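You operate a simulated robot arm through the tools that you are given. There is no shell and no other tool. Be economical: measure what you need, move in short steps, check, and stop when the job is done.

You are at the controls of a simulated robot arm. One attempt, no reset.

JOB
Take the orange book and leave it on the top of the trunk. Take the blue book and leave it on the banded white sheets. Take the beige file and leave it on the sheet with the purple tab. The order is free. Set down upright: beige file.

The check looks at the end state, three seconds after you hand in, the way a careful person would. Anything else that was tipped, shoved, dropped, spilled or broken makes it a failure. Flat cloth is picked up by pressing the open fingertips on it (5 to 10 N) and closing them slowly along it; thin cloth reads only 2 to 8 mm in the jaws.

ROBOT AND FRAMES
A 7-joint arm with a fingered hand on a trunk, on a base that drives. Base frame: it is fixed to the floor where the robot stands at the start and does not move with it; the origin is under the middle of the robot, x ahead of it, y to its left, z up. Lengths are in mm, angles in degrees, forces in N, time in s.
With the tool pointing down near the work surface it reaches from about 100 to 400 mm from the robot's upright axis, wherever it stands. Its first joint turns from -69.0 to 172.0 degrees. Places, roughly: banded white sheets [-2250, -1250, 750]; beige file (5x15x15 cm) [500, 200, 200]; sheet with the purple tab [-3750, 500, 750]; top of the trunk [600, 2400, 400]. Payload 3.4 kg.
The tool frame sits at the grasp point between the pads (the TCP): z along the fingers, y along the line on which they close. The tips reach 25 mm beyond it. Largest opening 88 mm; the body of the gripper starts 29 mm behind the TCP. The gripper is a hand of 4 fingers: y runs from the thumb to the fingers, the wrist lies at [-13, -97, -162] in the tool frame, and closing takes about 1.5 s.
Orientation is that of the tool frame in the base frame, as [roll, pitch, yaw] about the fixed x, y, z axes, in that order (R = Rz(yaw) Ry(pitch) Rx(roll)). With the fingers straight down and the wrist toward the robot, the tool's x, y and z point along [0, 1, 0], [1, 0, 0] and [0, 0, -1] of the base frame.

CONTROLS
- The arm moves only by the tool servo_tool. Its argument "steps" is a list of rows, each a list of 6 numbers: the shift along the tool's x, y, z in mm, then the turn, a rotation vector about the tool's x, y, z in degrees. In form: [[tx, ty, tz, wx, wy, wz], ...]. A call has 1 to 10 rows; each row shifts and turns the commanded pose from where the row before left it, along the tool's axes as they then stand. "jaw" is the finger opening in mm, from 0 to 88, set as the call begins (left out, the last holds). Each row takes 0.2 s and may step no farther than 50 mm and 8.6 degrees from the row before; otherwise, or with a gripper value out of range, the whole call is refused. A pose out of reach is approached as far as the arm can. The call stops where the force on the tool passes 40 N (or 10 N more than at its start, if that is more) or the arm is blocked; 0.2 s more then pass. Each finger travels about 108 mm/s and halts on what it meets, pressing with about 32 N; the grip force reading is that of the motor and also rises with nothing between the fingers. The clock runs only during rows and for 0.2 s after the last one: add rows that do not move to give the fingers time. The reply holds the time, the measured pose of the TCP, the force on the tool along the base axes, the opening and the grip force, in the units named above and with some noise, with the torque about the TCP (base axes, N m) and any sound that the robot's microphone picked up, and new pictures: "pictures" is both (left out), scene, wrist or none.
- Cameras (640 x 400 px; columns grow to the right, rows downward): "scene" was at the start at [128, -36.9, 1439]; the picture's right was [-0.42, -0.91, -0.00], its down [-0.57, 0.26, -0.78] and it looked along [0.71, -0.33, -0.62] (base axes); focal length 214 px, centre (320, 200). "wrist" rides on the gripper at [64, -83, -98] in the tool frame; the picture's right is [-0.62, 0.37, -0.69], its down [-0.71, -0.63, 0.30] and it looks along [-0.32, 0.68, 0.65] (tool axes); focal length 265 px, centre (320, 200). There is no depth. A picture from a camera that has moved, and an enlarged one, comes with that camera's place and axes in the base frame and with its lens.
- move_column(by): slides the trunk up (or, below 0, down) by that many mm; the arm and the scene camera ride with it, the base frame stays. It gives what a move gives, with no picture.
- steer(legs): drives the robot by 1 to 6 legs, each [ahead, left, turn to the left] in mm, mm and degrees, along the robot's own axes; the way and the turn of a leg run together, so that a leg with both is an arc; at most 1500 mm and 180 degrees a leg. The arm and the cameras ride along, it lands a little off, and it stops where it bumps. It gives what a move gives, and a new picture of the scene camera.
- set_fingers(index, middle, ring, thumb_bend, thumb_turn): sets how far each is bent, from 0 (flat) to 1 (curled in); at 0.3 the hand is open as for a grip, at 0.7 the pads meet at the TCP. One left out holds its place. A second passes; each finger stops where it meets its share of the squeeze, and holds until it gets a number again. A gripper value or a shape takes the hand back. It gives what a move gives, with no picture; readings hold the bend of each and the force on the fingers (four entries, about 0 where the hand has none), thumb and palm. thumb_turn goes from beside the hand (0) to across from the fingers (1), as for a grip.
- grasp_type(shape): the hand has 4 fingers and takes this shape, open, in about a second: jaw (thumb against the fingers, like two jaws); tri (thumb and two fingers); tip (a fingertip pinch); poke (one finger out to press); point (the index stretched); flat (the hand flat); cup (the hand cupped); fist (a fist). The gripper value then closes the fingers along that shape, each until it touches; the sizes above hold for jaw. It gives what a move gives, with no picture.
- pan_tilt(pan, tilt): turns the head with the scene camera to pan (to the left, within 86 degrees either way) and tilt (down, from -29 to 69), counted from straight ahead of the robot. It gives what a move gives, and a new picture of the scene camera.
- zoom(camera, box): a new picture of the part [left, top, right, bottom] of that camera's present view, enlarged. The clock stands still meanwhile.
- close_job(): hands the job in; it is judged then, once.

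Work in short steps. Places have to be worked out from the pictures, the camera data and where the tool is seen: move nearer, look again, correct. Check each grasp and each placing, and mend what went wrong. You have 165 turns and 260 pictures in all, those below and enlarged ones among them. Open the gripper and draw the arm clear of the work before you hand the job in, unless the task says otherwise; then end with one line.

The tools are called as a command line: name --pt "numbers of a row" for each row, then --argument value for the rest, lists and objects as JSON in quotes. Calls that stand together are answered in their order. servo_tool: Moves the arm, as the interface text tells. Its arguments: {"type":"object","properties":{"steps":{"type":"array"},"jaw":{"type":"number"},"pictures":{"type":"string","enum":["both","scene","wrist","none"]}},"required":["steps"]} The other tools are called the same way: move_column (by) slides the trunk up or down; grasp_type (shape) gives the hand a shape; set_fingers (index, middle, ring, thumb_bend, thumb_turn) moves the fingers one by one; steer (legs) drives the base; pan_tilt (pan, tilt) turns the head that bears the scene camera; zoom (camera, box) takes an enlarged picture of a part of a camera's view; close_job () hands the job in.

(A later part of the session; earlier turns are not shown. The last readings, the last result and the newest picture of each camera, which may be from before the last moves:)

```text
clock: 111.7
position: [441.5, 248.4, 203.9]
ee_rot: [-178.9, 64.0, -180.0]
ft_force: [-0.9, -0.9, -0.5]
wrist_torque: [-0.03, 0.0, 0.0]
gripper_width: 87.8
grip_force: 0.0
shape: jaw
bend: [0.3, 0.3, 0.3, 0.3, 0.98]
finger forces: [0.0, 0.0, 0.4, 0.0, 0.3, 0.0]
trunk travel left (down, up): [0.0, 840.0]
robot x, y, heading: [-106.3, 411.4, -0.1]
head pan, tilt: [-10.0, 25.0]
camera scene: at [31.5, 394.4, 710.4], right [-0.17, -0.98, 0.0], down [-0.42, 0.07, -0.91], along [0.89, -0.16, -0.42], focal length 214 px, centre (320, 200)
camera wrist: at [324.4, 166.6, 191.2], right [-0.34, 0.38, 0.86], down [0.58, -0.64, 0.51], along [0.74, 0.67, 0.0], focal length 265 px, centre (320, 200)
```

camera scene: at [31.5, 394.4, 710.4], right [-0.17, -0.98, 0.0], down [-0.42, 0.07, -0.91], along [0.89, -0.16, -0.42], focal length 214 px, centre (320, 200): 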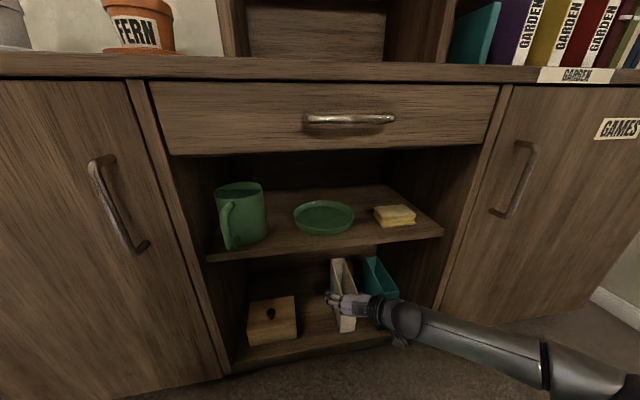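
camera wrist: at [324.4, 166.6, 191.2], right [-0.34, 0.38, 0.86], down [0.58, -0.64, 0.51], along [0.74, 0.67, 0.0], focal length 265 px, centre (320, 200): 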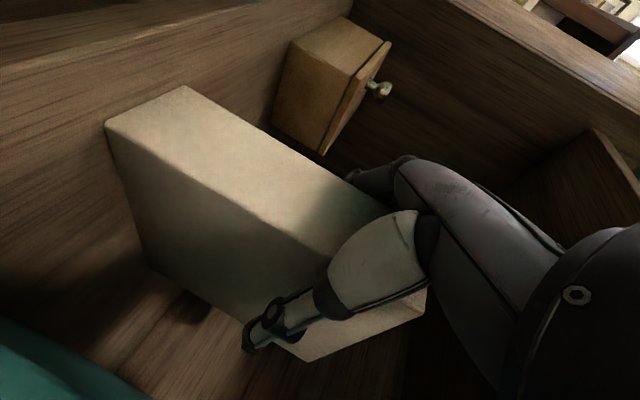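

Straddling the file. Close the hand.

servo_tool --pt "0 0 0 0 0 0" --pt "0 0 0 0 0 0" --pt "0 0 0 0 0 0" --pt "0 0 0 0 0 0" --pt "0 0 0 0 0 0" --pt "0 0 0 0 0 0" --pt "0 0 0 0 0 0" --jaw 0 --pictures "wrist"

move_column --by 15

servo_tool --pt "0 0 0 0 0 0"

```text
clock: 113.3
position: [441.2, 248.9, 205.4]
ee_rot: [-178.9, 63.9, 179.9]
ft_force: [1.4, 0.0, 0.0]
wrist_torque: [-0.05, -0.01, 0.03]
gripper_width: 40.0
grip_force: 32.4
shape: jaw
bend: [0.74, 0.49, 0.46, 0.7, 1.0]
finger forces: [16.2, 8.9, 4.4, 0.0, 29.9, 0.0]
trunk travel left (down, up): [0.0, 840.0]
robot x, y, heading: [-107.9, 409.9, 0.1]
head pan, tilt: [-10.0, 25.0]
camera wrist: at [324.4, 166.7, 191.4], right [-0.34, 0.38, 0.86], down [0.57, -0.64, 0.51], along [0.74, 0.67, 0.0], focal length 265 px, centre (320, 200)
```

wrist: 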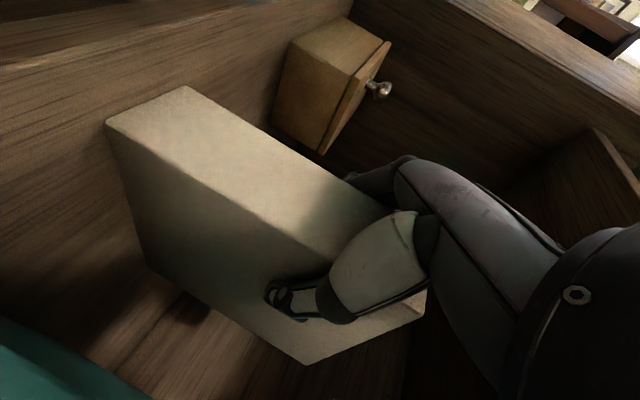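

```text
clock: 113.9
position: [441.4, 249.0, 219.5]
ee_rot: [-179.2, 64.0, 179.7]
ft_force: [-0.2, -0.5, -1.2]
wrist_torque: [0.0, 0.06, -0.01]
gripper_width: 39.5
grip_force: 32.0
shape: jaw
bend: [0.74, 0.49, 0.47, 0.71, 0.99]
finger forces: [17.6, 8.5, 3.9, 0.1, 30.2, 0.1]
trunk travel left (down, up): [-15.0, 825.0]
robot x, y, heading: [-109.2, 409.3, -0.1]
head pan, tilt: [-10.0, 25.0]
```

```text
clock: 114.3
position: [441.3, 249.3, 219.9]
ee_rot: [-178.9, 64.0, 180.0]
ft_force: [-0.1, -0.5, -0.5]
wrist_torque: [-0.01, 0.04, -0.02]
gripper_width: 39.7
grip_force: 32.7
shape: jaw
bend: [0.74, 0.49, 0.47, 0.71, 0.99]
finger forces: [17.6, 8.6, 3.9, 0.0, 30.2, 0.0]
trunk travel left (down, up): [-15.0, 825.0]
robot x, y, heading: [-110.2, 411.2, -0.0]
head pan, tilt: [-10.0, 25.0]
camera scene: at [31.6, 394.4, 725.3], right [-0.17, -0.98, 0.0], down [-0.42, 0.07, -0.91], along [0.89, -0.16, -0.42], focal length 214 px, centre (320, 200)
camera wrist: at [324.4, 166.7, 206.2], right [-0.34, 0.38, 0.86], down [0.58, -0.64, 0.51], along [0.74, 0.67, 0.0], focal length 265 px, centre (320, 200)
```

scene: 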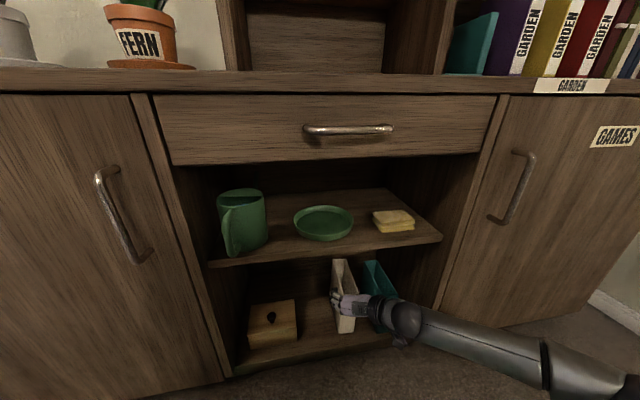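
wrist: 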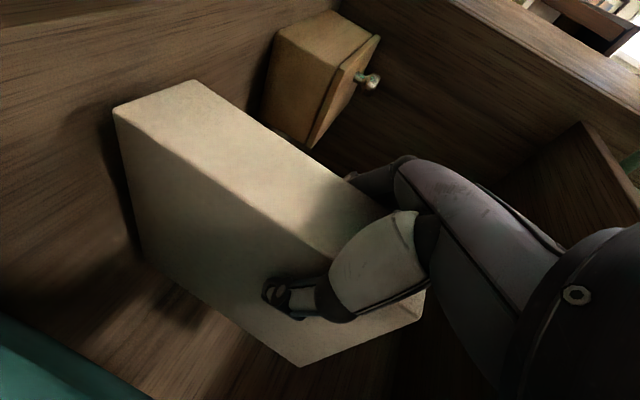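

Lifted. I back out of the cubby.

steer --legs '[[-500, 0, 0]]'

zoom --camera "wrist" --box '[0, 0, 640, 400]'

```text
clock: 117.2
position: [-41.9, 253.4, 219.2]
ee_rot: [-178.6, 64.0, -178.8]
ft_force: [-0.5, -0.2, -1.6]
wrist_torque: [0.01, 0.05, 0.02]
gripper_width: 39.6
grip_force: 31.7
shape: jaw
bend: [0.74, 0.49, 0.47, 0.71, 0.99]
finger forces: [17.6, 8.6, 3.8, 0.0, 30.3, 0.1]
trunk travel left (down, up): [-15.0, 825.0]
robot x, y, heading: [-594.8, 407.0, 0.6]
head pan, tilt: [-10.0, 25.0]
camera scene: at [-453.7, 392.7, 725.3], right [-0.16, -0.99, 0.0], down [-0.42, 0.07, -0.91], along [0.89, -0.14, -0.42], focal length 214 px, centre (320, 200)
```

scene: 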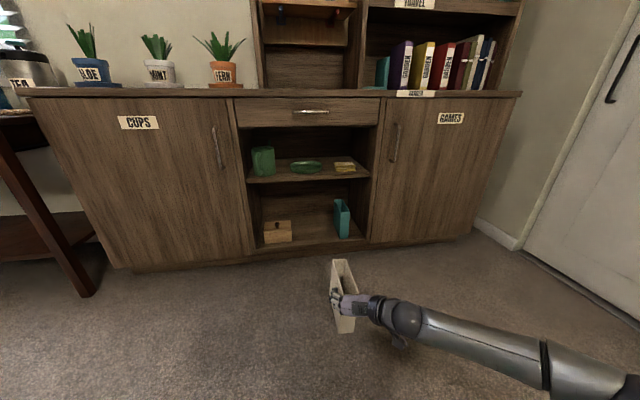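

```text
1.00 times, centred on (320, 200) of wrist (not enlarged: the box is as wide or as high as the picture)
camera zoom: at [-157.1, 169.9, 206.2], right [-0.35, 0.38, 0.86], down [0.59, -0.63, 0.51], along [0.73, 0.68, 0.0], focal length 265 px, centre (320, 200)
```

zoom: 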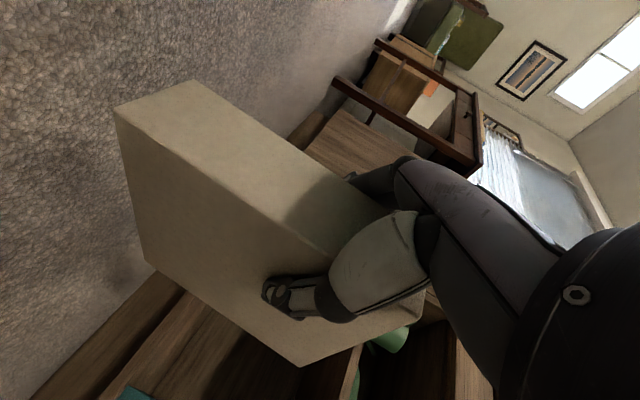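

File held well. I raise the column to carry height and turn around to see the other side of the room.

move_column --by 690

pan_tilt --pan 0 --tilt 20

steer --legs '[[0, 0, 178]]'

```text
refused: 690 is not a number from -400 to 400
```

```text
clock: 117.9
position: [-40.9, 253.8, 218.9]
ee_rot: [-178.7, 63.9, -179.0]
ft_force: [0.3, 0.5, -1.3]
wrist_torque: [-0.01, 0.07, 0.03]
gripper_width: 39.2
grip_force: 32.3
shape: jaw
bend: [0.74, 0.49, 0.47, 0.71, 0.99]
finger forces: [17.6, 8.6, 3.9, 0.0, 30.2, 0.1]
trunk travel left (down, up): [-15.0, 825.0]
robot x, y, heading: [-593.6, 407.0, 0.9]
head pan, tilt: [0.0, 20.0]
camera scene: at [-451.6, 408.7, 733.4], right [0.02, -1.0, 0.0], down [-0.34, -0.01, -0.94], along [0.94, 0.01, -0.34], focal length 214 px, centre (320, 200)
```

scene: 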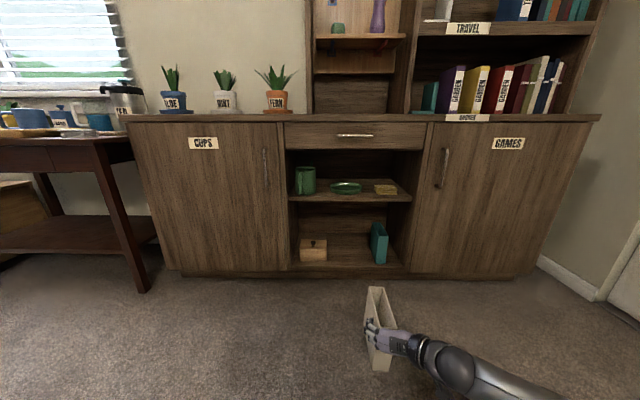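

```text
clock: 125.6
position: [-1144.8, 573.8, 219.6]
ee_rot: [-179.0, 64.0, -0.5]
ft_force: [0.6, -0.2, -1.0]
wrist_torque: [-0.01, -0.04, -0.01]
gripper_width: 39.7
grip_force: 32.1
shape: jaw
bend: [0.74, 0.49, 0.47, 0.71, 0.99]
finger forces: [17.5, 8.4, 3.9, 0.0, 30.0, 0.0]
trunk travel left (down, up): [-15.0, 825.0]
robot x, y, heading: [-593.5, 404.5, 179.6]
head pan, tilt: [0.0, 20.0]
camera scene: at [-738.0, 407.7, 733.4], right [0.01, 1.0, 0.0], down [0.34, 0.0, -0.94], along [-0.94, 0.01, -0.34], focal length 214 px, centre (320, 200)
```

scene: 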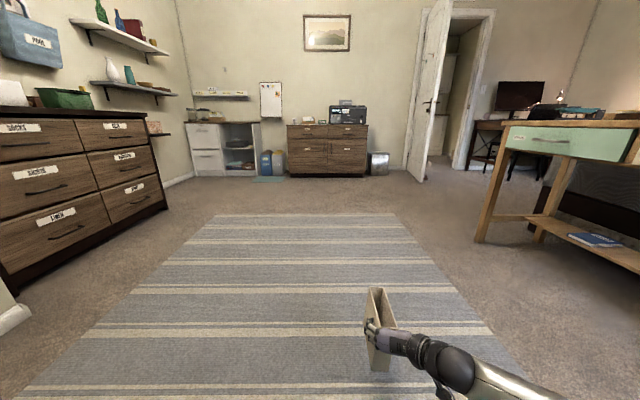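

The far cabinet with the printer is at the purple-tab sheet's location. I raise the column and zoom.

move_column --by 350

move_column --by 345

steer --legs '[[1400, 0, 0]]'

zoom --camera "scene" --box '[220, 100, 460, 250]'

```text
clock: 129.0
position: [-1143.1, 573.6, 569.7]
ee_rot: [-179.0, 64.1, -0.5]
ft_force: [0.1, 0.8, -0.3]
wrist_torque: [-0.02, -0.04, 0.0]
gripper_width: 39.5
grip_force: 31.5
shape: jaw
bend: [0.74, 0.49, 0.47, 0.71, 0.99]
finger forces: [17.5, 8.4, 3.9, 0.0, 29.8, 0.0]
trunk travel left (down, up): [-365.0, 475.0]
robot x, y, heading: [-596.4, 409.2, 179.7]
head pan, tilt: [0.0, 20.0]
```

```text
clock: 132.4
position: [-1142.9, 575.1, 914.3]
ee_rot: [-178.8, 64.0, -0.3]
ft_force: [-0.1, 0.8, -1.5]
wrist_torque: [0.02, -0.08, -0.03]
gripper_width: 39.3
grip_force: 31.7
shape: jaw
bend: [0.74, 0.49, 0.47, 0.71, 0.99]
finger forces: [17.5, 8.4, 4.0, 0.1, 29.9, 0.0]
trunk travel left (down, up): [-710.0, 130.0]
robot x, y, heading: [-596.1, 408.2, 179.6]
head pan, tilt: [0.0, 20.0]
```

```text
clock: 139.3
position: [-2540.3, 632.3, 914.8]
ee_rot: [-178.7, 64.0, -2.4]
ft_force: [-0.3, 0.2, -1.5]
wrist_torque: [0.01, -0.07, -0.01]
gripper_width: 39.6
grip_force: 32.4
shape: jaw
bend: [0.74, 0.49, 0.47, 0.71, 0.99]
finger forces: [17.5, 8.4, 3.9, 0.1, 29.9, 0.0]
trunk travel left (down, up): [-710.0, 130.0]
robot x, y, heading: [-1994.3, 441.0, 177.5]
head pan, tilt: [0.0, 20.0]
camera scene: at [-2140.0, 449.8, 1428.4], right [0.04, 1.0, 0.0], down [0.34, -0.02, -0.94], along [-0.94, 0.04, -0.34], focal length 214 px, centre (320, 200)
```

scene: 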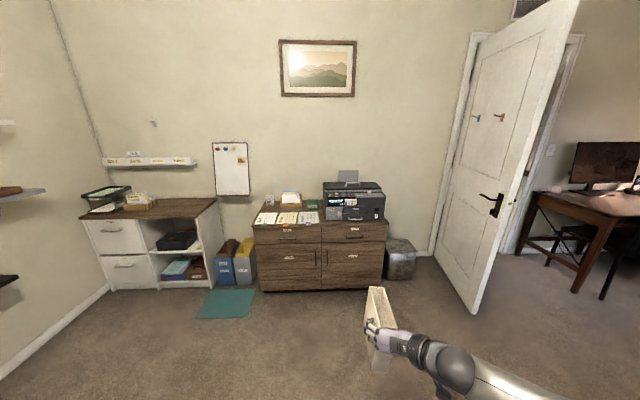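

```text
2.67 times, centred on (340, 175) of scene
camera zoom: at [-2140.0, 449.8, 1428.4], right [0.04, 1.0, 0.0], down [0.34, -0.02, -0.94], along [-0.94, 0.04, -0.34], focal length 572 px, centre (267, 267)
```

zoom: 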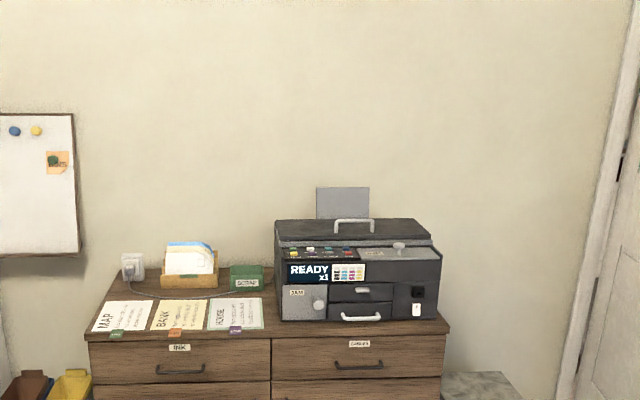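

The HOUSE sheet has the purple tab: about x −3520…−3715, y 349…500. I correct heading and line up, stopping short.

steer --legs '[[0, 184, 2.4], [700, 0, 0.5]]'

pan_tilt --pan -10 --tilt 30

zoom --camera "scene" --box '[200, 120, 440, 270]'

```text
clock: 144.3
position: [-3251.9, 421.5, 913.9]
ee_rot: [-178.9, 64.0, 0.0]
ft_force: [0.4, 0.5, -0.8]
wrist_torque: [0.0, -0.06, -0.04]
gripper_width: 39.5
grip_force: 32.1
shape: jaw
bend: [0.74, 0.49, 0.47, 0.71, 0.99]
finger forces: [17.3, 8.4, 4.0, 0.1, 30.1, 0.0]
trunk travel left (down, up): [-710.0, 130.0]
robot x, y, heading: [-2705.3, 257.5, 180.0]
head pan, tilt: [0.0, 20.0]
camera scene: at [-2845.2, 257.3, 1428.4], right [0.0, 1.0, 0.0], down [0.34, 0.0, -0.94], along [-0.94, 0.0, -0.34], focal length 214 px, centre (320, 200)
```

scene: 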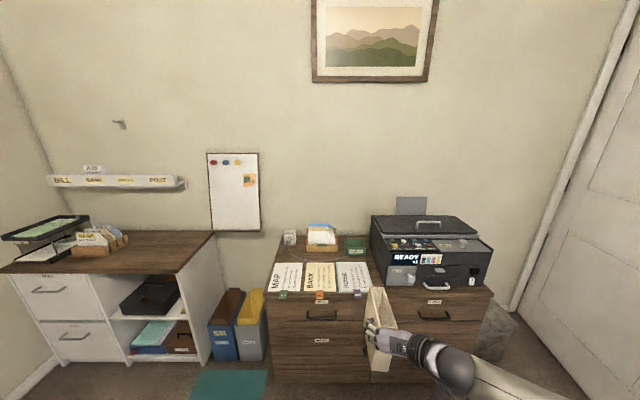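

```text
clock: 145.1
position: [-3252.0, 422.3, 914.4]
ee_rot: [-179.0, 64.1, -0.2]
ft_force: [-0.7, 0.2, -1.6]
wrist_torque: [0.03, -0.01, -0.04]
gripper_width: 39.3
grip_force: 31.8
shape: jaw
bend: [0.74, 0.49, 0.47, 0.71, 0.99]
finger forces: [17.6, 8.4, 3.9, 0.0, 30.0, 0.0]
trunk travel left (down, up): [-710.0, 130.0]
robot x, y, heading: [-2698.9, 257.7, 180.1]
head pan, tilt: [-10.0, 30.0]
camera scene: at [-2840.7, 272.9, 1412.4], right [0.17, 0.98, 0.0], down [0.49, -0.09, -0.87], along [-0.85, 0.15, -0.5], focal length 214 px, centre (320, 200)
```

scene: 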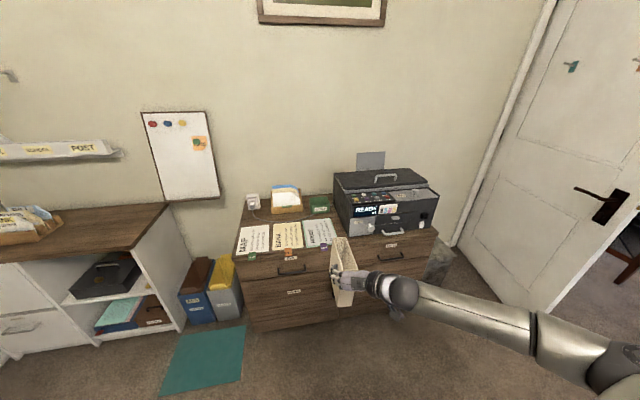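

```text
2.67 times, centred on (320, 195) of scene
camera zoom: at [-2840.7, 272.9, 1412.4], right [0.17, 0.98, 0.0], down [0.49, -0.09, -0.87], along [-0.85, 0.15, -0.5], focal length 572 px, centre (320, 213)
```

zoom: 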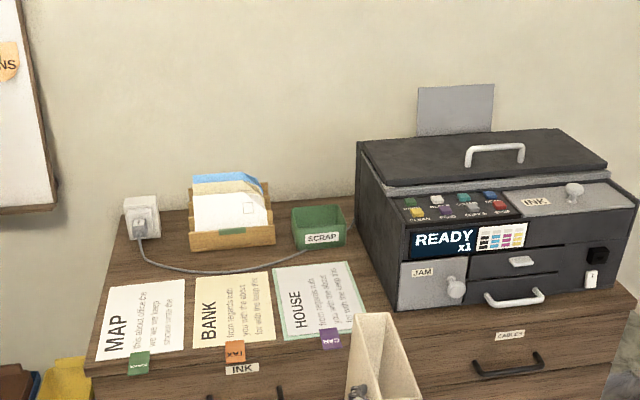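

Sheet: x −3565…−3770, y 340…478. I look straight at the file in the hand to check it hangs plumb.

pan_tilt --pan -20 --tilt 45

zoom --camera "scene" --box '[220, 100, 460, 250]'

zoom --camera "wrist" --box '[0, 0, 640, 400]'

```text
clock: 145.8
position: [-3250.8, 421.0, 914.0]
ee_rot: [-178.9, 64.0, -0.1]
ft_force: [0.0, 0.1, -0.8]
wrist_torque: [-0.03, -0.05, 0.0]
gripper_width: 39.1
grip_force: 31.7
shape: jaw
bend: [0.74, 0.49, 0.47, 0.71, 0.99]
finger forces: [17.5, 8.4, 3.9, 0.0, 30.0, 0.0]
trunk travel left (down, up): [-710.0, 130.0]
robot x, y, heading: [-2699.8, 260.0, 179.9]
head pan, tilt: [-20.0, 45.0]
camera scene: at [-2828.1, 285.0, 1389.8], right [0.34, 0.94, 0.0], down [0.66, -0.24, -0.71], along [-0.66, 0.24, -0.71], focal length 214 px, centre (320, 200)
```

scene: 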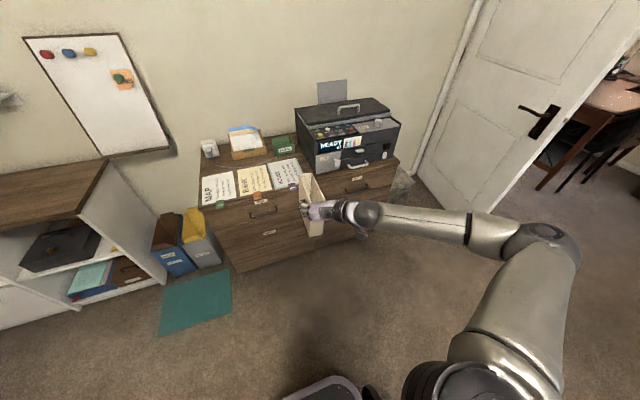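

```text
2.67 times, centred on (340, 175) of scene
camera zoom: at [-2828.1, 285.0, 1389.8], right [0.34, 0.94, 0.0], down [0.66, -0.24, -0.71], along [-0.66, 0.24, -0.71], focal length 572 px, centre (267, 267)
```

zoom: 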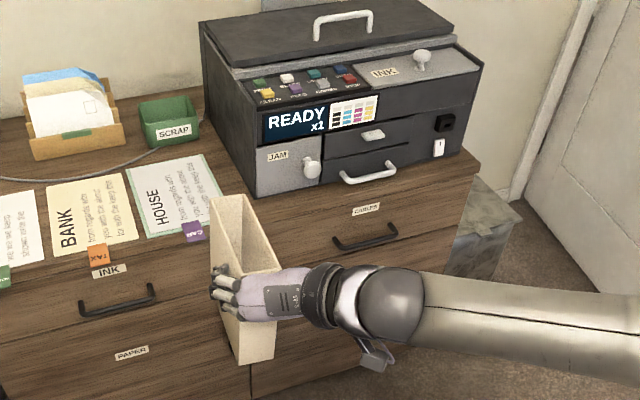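

```text
1.00 times, centred on (320, 200) of wrist (not enlarged: the box is as wide or as high as the picture)
camera zoom: at [-3132.6, 502.2, 901.1], right [0.34, -0.38, 0.86], down [-0.57, 0.64, 0.51], along [-0.74, -0.67, 0.0], focal length 265 px, centre (320, 200)
```

zoom: 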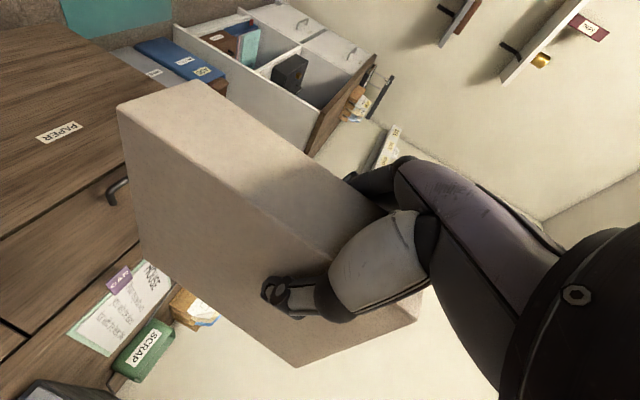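

The file is rolled about 7° (top to the right). I counter-roll it and drive most of the way.

servo_tool --pt "0 0 0 0 0 -7" --pt "0 0 0 0 0 0" --pictures "none"

steer --legs '[[320, 12, 0]]'

zoom --camera "scene" --box '[200, 150, 440, 300]'

zoom --camera "wrist" --box '[0, 0, 640, 400]'

```text
clock: 146.4
position: [-3252.8, 421.9, 914.8]
ee_rot: [-165.1, 62.9, 15.3]
ft_force: [-0.8, -0.3, -1.8]
wrist_torque: [-0.05, -0.07, -0.04]
gripper_width: 39.3
grip_force: 31.7
shape: jaw
bend: [0.74, 0.49, 0.48, 0.71, 0.99]
finger forces: [17.6, 8.2, 4.0, 0.0, 29.9, 0.1]
trunk travel left (down, up): [-710.0, 130.0]
robot x, y, heading: [-2699.6, 254.4, 179.8]
head pan, tilt: [-20.0, 45.0]
```

```text
clock: 148.5
position: [-3558.9, 415.1, 914.7]
ee_rot: [-164.8, 62.9, 15.0]
ft_force: [-0.4, 0.0, -1.0]
wrist_torque: [0.0, -0.04, -0.04]
gripper_width: 39.5
grip_force: 32.1
shape: jaw
bend: [0.74, 0.49, 0.48, 0.71, 0.99]
finger forces: [17.6, 8.2, 3.9, 0.0, 29.9, 0.0]
trunk travel left (down, up): [-710.0, 130.0]
robot x, y, heading: [-3009.6, 247.3, 179.3]
head pan, tilt: [-20.0, 45.0]
camera scene: at [-3135.9, 275.5, 1389.7], right [0.35, 0.94, 0.0], down [0.66, -0.25, -0.71], along [-0.66, 0.25, -0.71], focal length 214 px, centre (320, 200)
```

scene: 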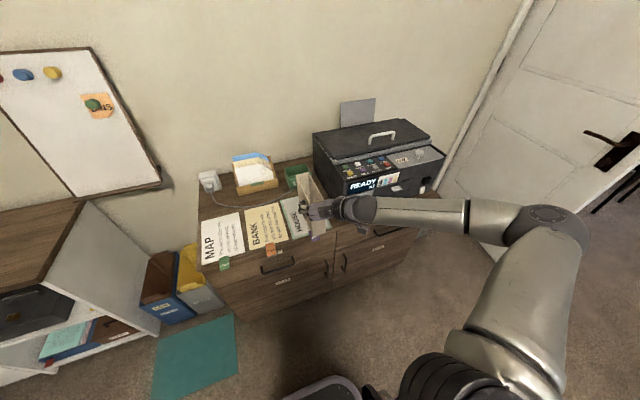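

```text
2.67 times, centred on (320, 225) of scene
camera zoom: at [-3135.9, 275.5, 1389.7], right [0.35, 0.94, 0.0], down [0.66, -0.25, -0.71], along [-0.66, 0.25, -0.71], focal length 572 px, centre (320, 133)
```

zoom: 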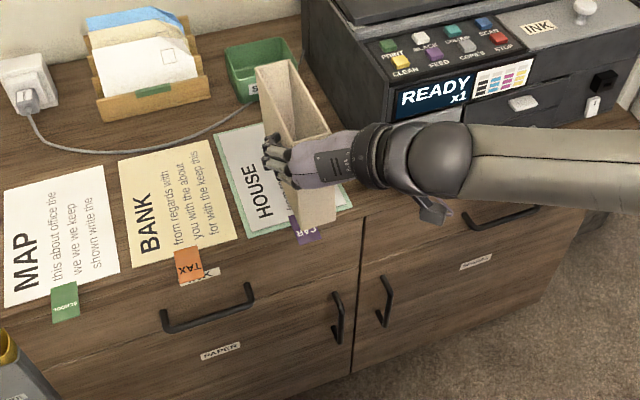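

```text
1.00 times, centred on (320, 200) of wrist (not enlarged: the box is as wide or as high as the picture)
camera zoom: at [-3442.7, 502.5, 910.9], right [0.36, -0.46, 0.81], down [-0.6, 0.55, 0.58], along [-0.71, -0.7, -0.08], focal length 265 px, centre (320, 200)
```

zoom: 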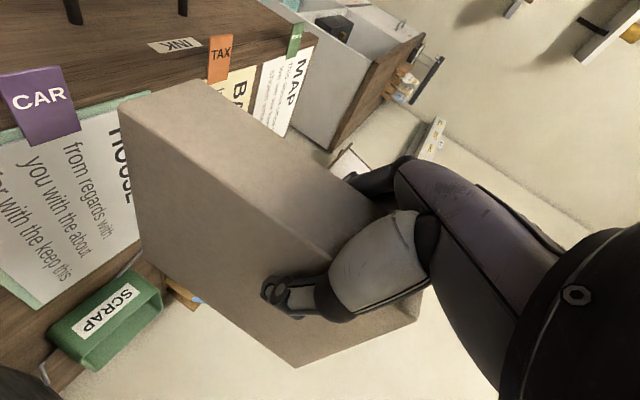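

The file now looks level, bottom ≈ z 802, and centred in y. Sheet centre ≈ (−3692, 420); I drive 90 more.

steer --legs '[[92, 0, 0.3]]'

zoom --camera "scene" --box '[240, 150, 400, 250]'

zoom --camera "wrist" --box '[0, 0, 640, 400]'

```text
clock: 149.6
position: [-3647.9, 413.9, 914.4]
ee_rot: [-164.9, 63.0, 15.3]
ft_force: [0.2, 0.5, -0.8]
wrist_torque: [0.03, -0.09, 0.01]
gripper_width: 39.3
grip_force: 32.1
shape: jaw
bend: [0.74, 0.49, 0.48, 0.71, 0.99]
finger forces: [17.6, 8.3, 3.9, 0.0, 30.0, 0.0]
trunk travel left (down, up): [-710.0, 130.0]
robot x, y, heading: [-3099.0, 246.0, 179.8]
head pan, tilt: [-20.0, 45.0]
camera scene: at [-3225.5, 275.7, 1389.7], right [0.35, 0.94, 0.0], down [0.66, -0.25, -0.71], along [-0.66, 0.24, -0.71], focal length 214 px, centre (320, 200)
```

scene: 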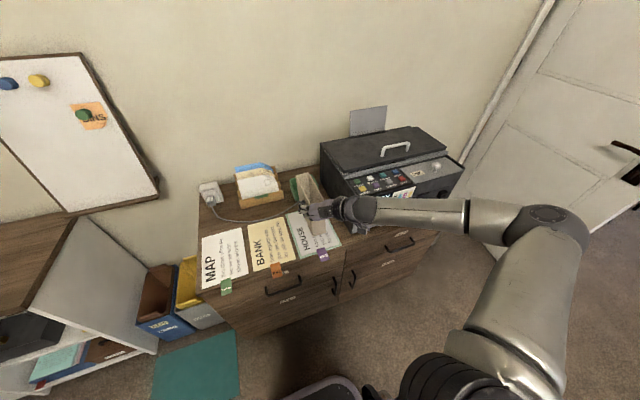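

```text
4.00 times, centred on (320, 200) of scene
camera zoom: at [-3225.5, 275.7, 1389.7], right [0.35, 0.94, 0.0], down [0.66, -0.25, -0.71], along [-0.66, 0.24, -0.71], focal length 858 px, centre (320, 200)
```

zoom: 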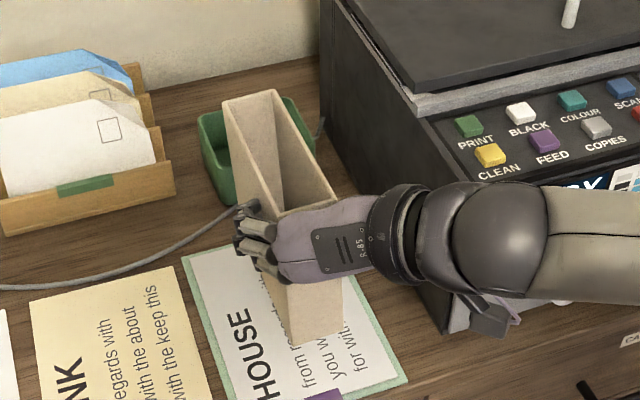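

```text
1.00 times, centred on (320, 200) of wrist (not enlarged: the box is as wide or as high as the picture)
camera zoom: at [-3533.2, 501.4, 910.8], right [0.36, -0.46, 0.81], down [-0.61, 0.55, 0.58], along [-0.71, -0.7, -0.08], focal length 265 px, centre (320, 200)
```

zoom: 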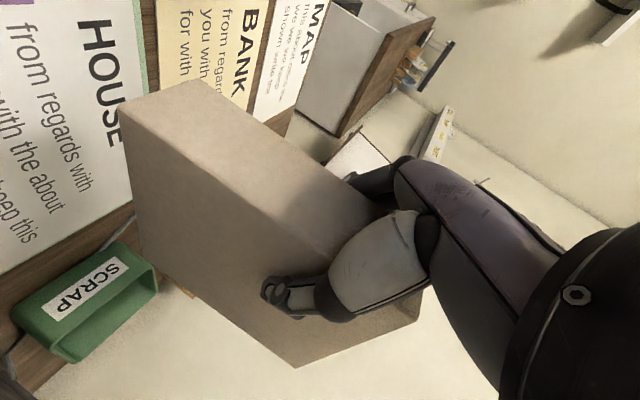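

Clear of the scrap box and printer. I lower the column 50, then servo down slowly.

move_column --by -48

servo_tool --pt "3.6 0.4 1.8 0 0 0" --pt "3.6 0.4 1.8 0 0 0" --pictures "wrist"

zoom --camera "scene" --box '[240, 150, 400, 250]'

```text
clock: 150.5
position: [-3648.5, 414.8, 865.6]
ee_rot: [-164.7, 63.1, 15.5]
ft_force: [0.3, -0.1, -0.2]
wrist_torque: [0.0, -0.06, 0.02]
gripper_width: 39.4
grip_force: 32.4
shape: jaw
bend: [0.74, 0.49, 0.48, 0.71, 0.99]
finger forces: [17.6, 8.3, 4.0, 0.0, 29.9, 0.1]
trunk travel left (down, up): [-662.0, 178.0]
robot x, y, heading: [-3099.0, 249.6, 180.0]
head pan, tilt: [-20.0, 45.0]
```

```text
clock: 151.1
position: [-3650.1, 413.2, 858.6]
ee_rot: [-165.0, 63.0, 15.2]
ft_force: [-0.1, 0.0, -1.5]
wrist_torque: [0.03, -0.08, 0.03]
gripper_width: 39.4
grip_force: 32.0
shape: jaw
bend: [0.74, 0.49, 0.48, 0.71, 0.99]
finger forces: [17.6, 8.2, 4.0, 0.0, 30.0, 0.1]
trunk travel left (down, up): [-662.0, 178.0]
robot x, y, heading: [-3098.6, 247.5, 179.5]
head pan, tilt: [-20.0, 45.0]
camera wrist: at [-3533.5, 500.7, 854.7], right [0.36, -0.46, 0.81], down [-0.61, 0.55, 0.58], along [-0.71, -0.7, -0.08], focal length 265 px, centre (320, 200)
```

wrist: 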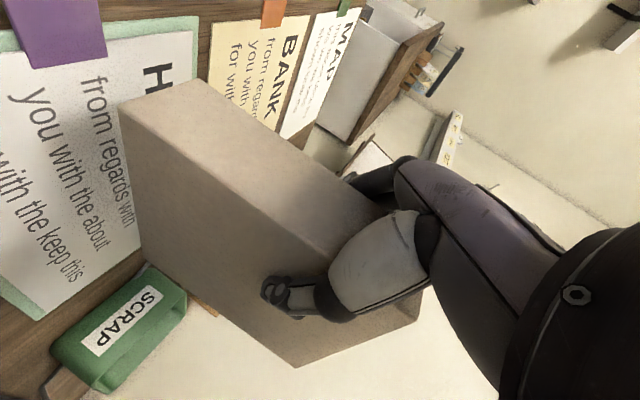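

```text
4.00 times, centred on (320, 200) of scene
camera zoom: at [-3224.5, 275.8, 1341.8], right [0.35, 0.94, 0.0], down [0.66, -0.25, -0.71], along [-0.66, 0.24, -0.71], focal length 858 px, centre (320, 200)
```

zoom: 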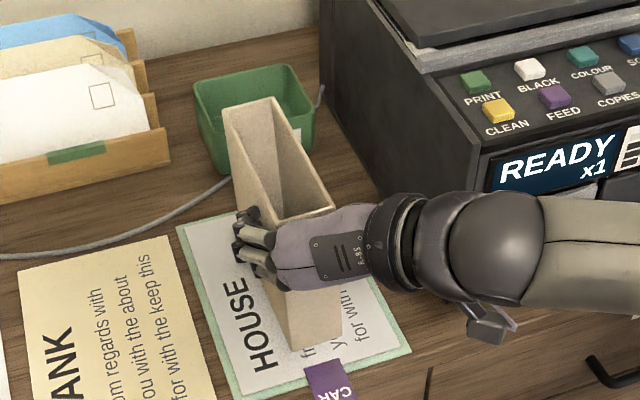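

Continue down in small steps until contact.

servo_tool --pt "2.7 0.3 1.3 0 0 0" --pt "2.7 0.3 1.3 0 0 0" --pt "2.7 0.3 1.3 0 0 0" --pictures "none"

```text
clock: 151.9
position: [-3648.0, 414.4, 850.5]
ee_rot: [-164.9, 63.0, 15.3]
ft_force: [-1.8, 0.8, -2.3]
wrist_torque: [0.01, -0.09, -0.02]
gripper_width: 39.4
grip_force: 31.7
shape: jaw
bend: [0.74, 0.49, 0.48, 0.71, 0.99]
finger forces: [17.5, 8.3, 4.0, 0.0, 29.9, 0.1]
trunk travel left (down, up): [-662.0, 178.0]
robot x, y, heading: [-3096.7, 248.4, 179.9]
head pan, tilt: [-20.0, 45.0]
```

servo_tool --pt "2.7 0.3 1.3 0 0 0" --pt "2.7 0.3 1.3 0 0 0" --pictures "none"

servo_tool --pt "2.7 0.3 1.3 0 0 0" --pt "0 0 0 0 0 0" --pictures "none"

```text
clock: 152.5
position: [-3647.8, 415.0, 844.4]
ee_rot: [-164.9, 63.1, 15.3]
ft_force: [0.1, 0.2, -0.8]
wrist_torque: [0.0, -0.04, 0.01]
gripper_width: 39.3
grip_force: 31.7
shape: jaw
bend: [0.74, 0.49, 0.48, 0.71, 0.99]
finger forces: [17.6, 8.3, 3.9, 0.0, 29.9, 0.1]
trunk travel left (down, up): [-662.0, 178.0]
robot x, y, heading: [-3097.6, 248.7, 179.8]
head pan, tilt: [-20.0, 45.0]
```

```text
clock: 153.1
position: [-3647.9, 414.7, 839.5]
ee_rot: [-165.0, 63.1, 15.2]
ft_force: [-0.9, -0.1, 0.3]
wrist_torque: [0.02, -0.06, -0.02]
gripper_width: 39.3
grip_force: 32.3
shape: jaw
bend: [0.74, 0.49, 0.48, 0.71, 0.99]
finger forces: [17.6, 8.2, 3.9, 0.0, 29.9, 0.0]
trunk travel left (down, up): [-662.0, 178.0]
robot x, y, heading: [-3097.7, 246.7, 179.9]
head pan, tilt: [-20.0, 45.0]
```

No contact yet (file bottom ≈ 727). I continue.

servo_tool --pt "2.7 0.3 1.3 0 0 0" --pt "1.8 0.2 0.9 0 0 0" --pictures "wrist"

servo_tool --pt "2.7 0.3 1.3 0 0 0" --pt "0 0 0 0 0 0" --pictures "none"

```text
clock: 153.7
position: [-3648.5, 414.2, 834.1]
ee_rot: [-165.0, 62.9, 15.3]
ft_force: [0.3, -0.4, -1.0]
wrist_torque: [0.01, -0.07, 0.03]
gripper_width: 39.3
grip_force: 31.4
shape: jaw
bend: [0.74, 0.49, 0.48, 0.71, 0.99]
finger forces: [17.6, 8.4, 3.9, 0.1, 29.9, 0.1]
trunk travel left (down, up): [-662.0, 178.0]
robot x, y, heading: [-3101.4, 249.6, 179.6]
head pan, tilt: [-20.0, 45.0]
camera wrist: at [-3532.7, 502.3, 831.2], right [0.36, -0.46, 0.81], down [-0.61, 0.55, 0.58], along [-0.71, -0.7, -0.08], focal length 265 px, centre (320, 200)
```

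wrist: 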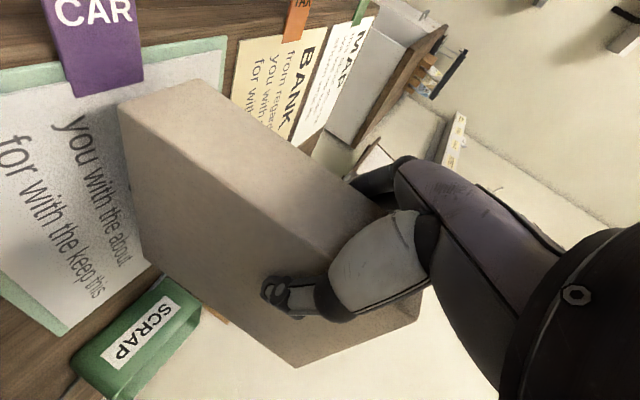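

```text
clock: 154.3
position: [-3647.8, 413.8, 831.0]
ee_rot: [-165.0, 63.0, 15.3]
ft_force: [0.4, 0.6, -1.3]
wrist_torque: [0.0, -0.04, 0.01]
gripper_width: 39.5
grip_force: 31.7
shape: jaw
bend: [0.74, 0.49, 0.48, 0.71, 0.99]
finger forces: [17.7, 8.3, 4.0, 0.0, 30.0, 0.0]
trunk travel left (down, up): [-662.0, 178.0]
robot x, y, heading: [-3099.4, 247.9, 179.6]
head pan, tilt: [-20.0, 45.0]
```

From parallax the surface is z≈702, sheet x −3616…−3836, y 350…508. I shift the file 35 mm deeper and 8 mm right, then continue down.

servo_tool --pt "-7.1 -5 15.8 0 0 0" --pt "-7.1 -5 15.8 0 0 0" --pt "5.4 0.6 2.6 0 0 0" --pt "3.6 0.4 1.8 0 0 0" --pictures "wrist"

zoom --camera "scene" --box '[240, 150, 400, 250]'

```text
clock: 155.3
position: [-3682.1, 424.5, 822.8]
ee_rot: [-165.0, 62.9, 15.1]
ft_force: [-0.7, -0.2, -1.3]
wrist_torque: [-0.02, -0.05, 0.01]
gripper_width: 39.7
grip_force: 32.0
shape: jaw
bend: [0.74, 0.49, 0.48, 0.71, 0.99]
finger forces: [17.6, 8.4, 3.8, 0.0, 29.8, 0.0]
trunk travel left (down, up): [-662.0, 178.0]
robot x, y, heading: [-3097.5, 246.7, 179.5]
head pan, tilt: [-20.0, 45.0]
camera wrist: at [-3567.3, 512.0, 818.3], right [0.36, -0.46, 0.81], down [-0.61, 0.55, 0.58], along [-0.71, -0.7, -0.08], focal length 265 px, centre (320, 200)
```

wrist: 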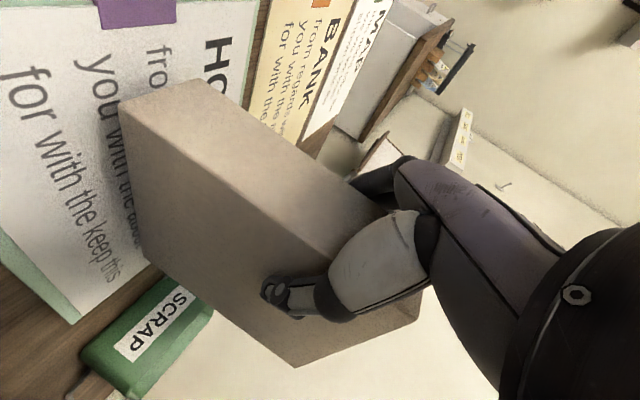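

```text
4.00 times, centred on (320, 200) of scene
camera zoom: at [-3224.7, 275.5, 1341.8], right [0.35, 0.94, 0.0], down [0.66, -0.25, -0.71], along [-0.66, 0.25, -0.71], focal length 858 px, centre (320, 200)
```

zoom: 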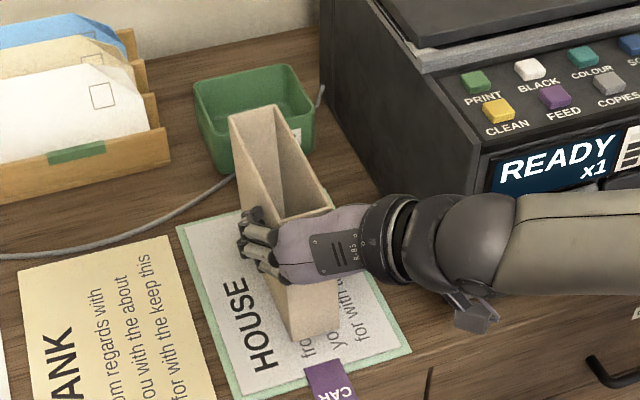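

Close to contact now; small steps down.

servo_tool --pt "2.7 0.3 1.3 0 0 0" --pt "2.7 0.3 1.3 0 0 0" --pictures "none"

servo_tool --pt "1.8 0.2 0.9 0 0 0" --pt "0 0 0 0 0 0" --pictures "none"

```text
clock: 155.9
position: [-3682.3, 423.4, 817.2]
ee_rot: [-164.5, 63.0, 15.6]
ft_force: [-0.3, -0.2, -1.3]
wrist_torque: [-0.04, -0.02, 0.0]
gripper_width: 39.5
grip_force: 32.3
shape: jaw
bend: [0.74, 0.49, 0.48, 0.71, 0.99]
finger forces: [17.5, 8.3, 4.0, 0.0, 29.8, 0.1]
trunk travel left (down, up): [-662.0, 178.0]
robot x, y, heading: [-3098.6, 245.7, 179.9]
head pan, tilt: [-20.0, 45.0]
```

```text
clock: 156.5
position: [-3683.6, 423.1, 814.5]
ee_rot: [-165.0, 63.0, 15.3]
ft_force: [-0.3, 1.1, -0.4]
wrist_torque: [-0.03, 0.01, 0.01]
gripper_width: 39.3
grip_force: 32.0
shape: jaw
bend: [0.74, 0.49, 0.48, 0.71, 0.99]
finger forces: [17.5, 8.4, 4.0, 0.0, 29.9, 0.0]
trunk travel left (down, up): [-662.0, 178.0]
robot x, y, heading: [-3098.2, 248.4, 180.0]
head pan, tilt: [-20.0, 45.0]
```

servo_tool --pt "1.8 0.2 0.9 0 0 0" --pt "0 0 0 0 0 0" --pictures "none"

servo_tool --pt "1.8 0.2 0.9 0 0 0" --pt "0 0 0 0 0 0" --pictures "both"

```text
clock: 157.1
position: [-3683.5, 425.0, 812.6]
ee_rot: [-165.0, 63.1, 15.3]
ft_force: [0.3, 0.1, -0.3]
wrist_torque: [-0.02, 0.05, 0.05]
gripper_width: 39.3
grip_force: 31.6
shape: jaw
bend: [0.74, 0.49, 0.48, 0.71, 0.99]
finger forces: [17.5, 8.5, 4.1, 0.0, 30.0, 0.1]
trunk travel left (down, up): [-662.0, 178.0]
robot x, y, heading: [-3098.5, 246.6, 179.5]
head pan, tilt: [-20.0, 45.0]
```

```text
clock: 157.7
position: [-3683.1, 423.0, 812.3]
ee_rot: [-164.8, 63.2, 15.3]
ft_force: [0.5, 1.7, 3.8]
wrist_torque: [0.0, 0.14, -0.01]
gripper_width: 39.2
grip_force: 31.7
shape: jaw
bend: [0.74, 0.49, 0.48, 0.71, 0.99]
finger forces: [17.1, 8.5, 4.0, 0.1, 30.6, 0.0]
trunk travel left (down, up): [-662.0, 178.0]
robot x, y, heading: [-3098.8, 249.4, 179.8]
head pan, tilt: [-20.0, 45.0]
camera scene: at [-3223.4, 275.6, 1341.9], right [0.35, 0.94, 0.0], down [0.66, -0.25, -0.71], along [-0.66, 0.25, -0.71], focal length 214 px, centre (320, 200)
camera wrist: at [-3567.5, 511.4, 807.7], right [0.36, -0.46, 0.81], down [-0.6, 0.55, 0.58], along [-0.71, -0.7, -0.08], focal length 265 px, centre (320, 200)
```

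scene: 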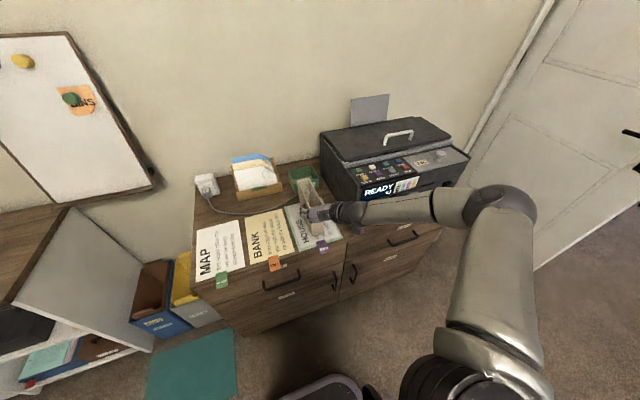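
wrist: 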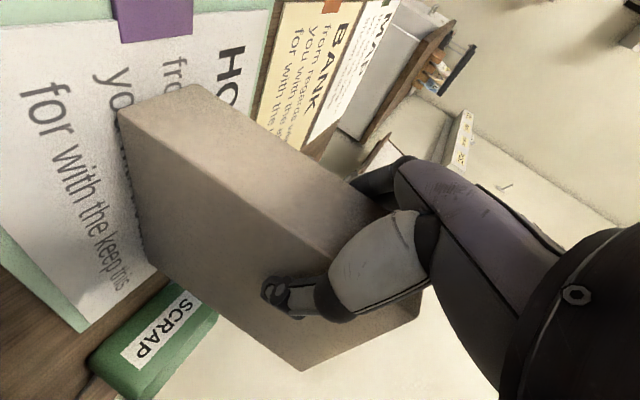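

Contact. One more millimetre, then open gently.

servo_tool --pt "0.9 0.1 0.4 0 0 0" --pt "0 0 0 0 0 0" --pictures "none"

servo_tool --pt "0 0 0 0 0 0" --pt "0 0 0 0 0 0" --jaw 55 --pictures "wrist"

zoom --camera "scene" --box '[240, 150, 400, 250]'

```text
clock: 158.3
position: [-3681.3, 423.3, 811.1]
ee_rot: [-164.8, 63.3, 15.3]
ft_force: [-1.1, 1.2, 9.4]
wrist_torque: [-0.07, 0.2, -0.08]
gripper_width: 39.5
grip_force: 32.1
shape: jaw
bend: [0.74, 0.49, 0.48, 0.71, 0.99]
finger forces: [17.0, 8.6, 4.4, 0.1, 31.3, 0.0]
trunk travel left (down, up): [-662.0, 178.0]
robot x, y, heading: [-3094.9, 248.9, 179.8]
head pan, tilt: [-20.0, 45.0]
```

```text
clock: 158.9
position: [-3682.1, 424.2, 808.6]
ee_rot: [-164.6, 62.8, 15.5]
ft_force: [0.3, -0.2, -0.4]
wrist_torque: [0.02, 0.03, -0.01]
gripper_width: 54.8
grip_force: 0.2
shape: jaw
bend: [0.29, 0.4, 0.36, 0.63, 1.0]
finger forces: [0.0, 0.0, 0.1, 0.1, 0.3, 0.0]
trunk travel left (down, up): [-662.0, 178.0]
robot x, y, heading: [-3095.9, 248.4, 179.6]
head pan, tilt: [-20.0, 45.0]
camera wrist: at [-3566.7, 511.4, 804.8], right [0.36, -0.46, 0.81], down [-0.61, 0.55, 0.58], along [-0.71, -0.7, -0.08], focal length 265 px, centre (320, 200)
```

wrist: 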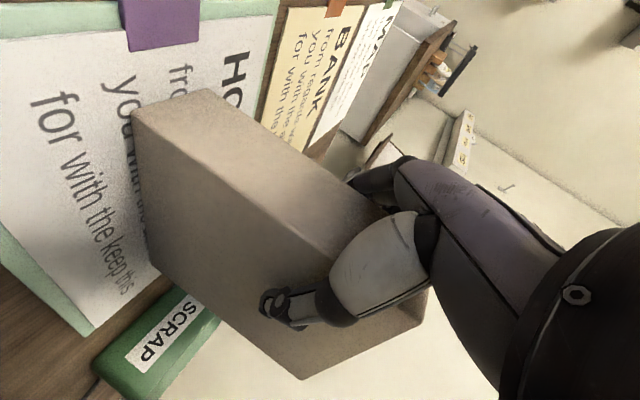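

```text
4.00 times, centred on (320, 200) of scene
camera zoom: at [-3224.3, 275.6, 1341.6], right [0.35, 0.94, 0.0], down [0.66, -0.25, -0.71], along [-0.66, 0.24, -0.71], focal length 858 px, centre (320, 200)
```

zoom: 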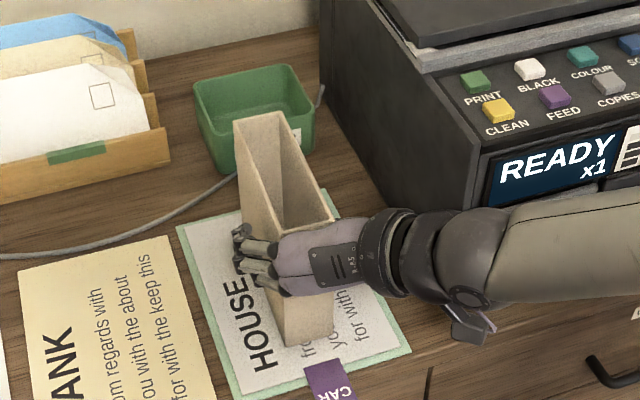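

Standing. I open fully and then pull the hand straight back (+x) with the base.

servo_tool --pt "0 0 0 0 0 0" --pt "0 0 0 0 0 0" --pt "0 0 0 0 0 0" --jaw 88 --pictures "wrist"

```text
clock: 159.7
position: [-3683.0, 423.1, 809.8]
ee_rot: [-164.9, 63.0, 15.3]
ft_force: [1.1, 0.8, 0.2]
wrist_torque: [0.0, -0.02, 0.0]
gripper_width: 87.8
grip_force: 0.0
shape: jaw
bend: [0.3, 0.3, 0.3, 0.3, 0.98]
finger forces: [0.0, 0.0, 0.0, 0.0, 0.3, 0.0]
trunk travel left (down, up): [-662.0, 178.0]
robot x, y, heading: [-3097.9, 247.8, 179.6]
head pan, tilt: [-20.0, 45.0]
camera wrist: at [-3567.4, 511.4, 805.7], right [0.36, -0.46, 0.81], down [-0.61, 0.55, 0.58], along [-0.71, -0.7, -0.08], focal length 265 px, centre (320, 200)
```

wrist: 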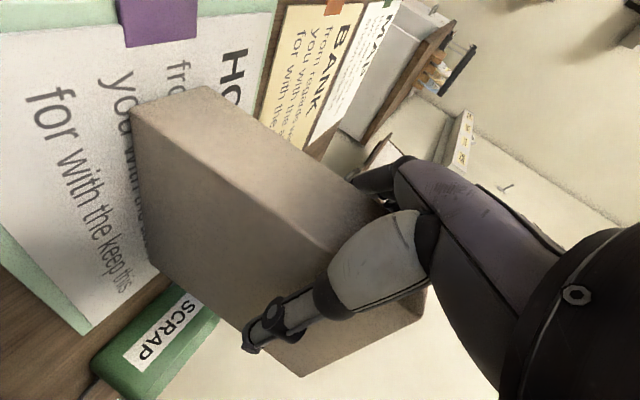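

I withdraw along +x with the servo.

servo_tool --pt "8.7 1.1 -18 0 0 0" --pt "8.7 1.1 -18 0 0 0" --pt "13 1.6 -27 0 0 0" --pt "13 1.6 -27 0 0 0" --pictures "wrist"

zoom --camera "scene" --box '[240, 150, 400, 250]'

```text
clock: 160.7
position: [-3581.7, 420.3, 807.6]
ee_rot: [-164.9, 63.0, 15.3]
ft_force: [0.2, -0.4, -0.1]
wrist_torque: [-0.02, -0.01, -0.01]
gripper_width: 87.9
grip_force: 0.1
shape: jaw
bend: [0.3, 0.3, 0.3, 0.3, 0.98]
finger forces: [0.1, 0.1, 0.1, 0.0, 0.0, 0.0]
trunk travel left (down, up): [-662.0, 178.0]
robot x, y, heading: [-3100.9, 245.1, 179.7]
head pan, tilt: [-20.0, 45.0]
camera wrist: at [-3465.2, 508.2, 803.7], right [0.36, -0.46, 0.81], down [-0.61, 0.55, 0.58], along [-0.71, -0.7, -0.08], focal length 265 px, centre (320, 200)
```

wrist: 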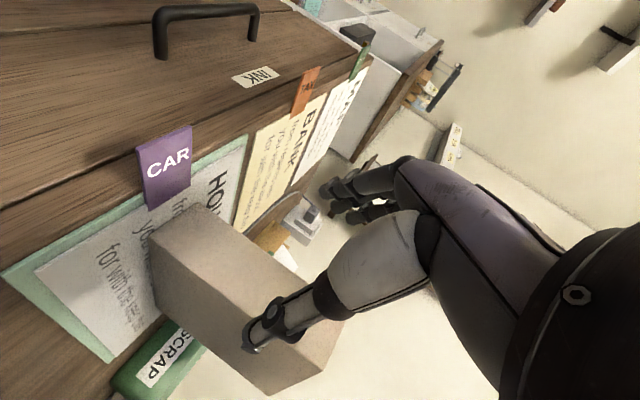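

```text
4.00 times, centred on (320, 200) of scene
camera zoom: at [-3223.8, 275.4, 1341.8], right [0.35, 0.94, 0.0], down [0.66, -0.24, -0.71], along [-0.66, 0.25, -0.71], focal length 858 px, centre (320, 200)
```

zoom: 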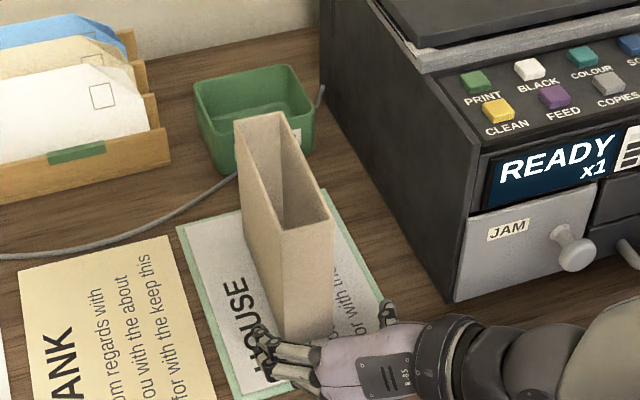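

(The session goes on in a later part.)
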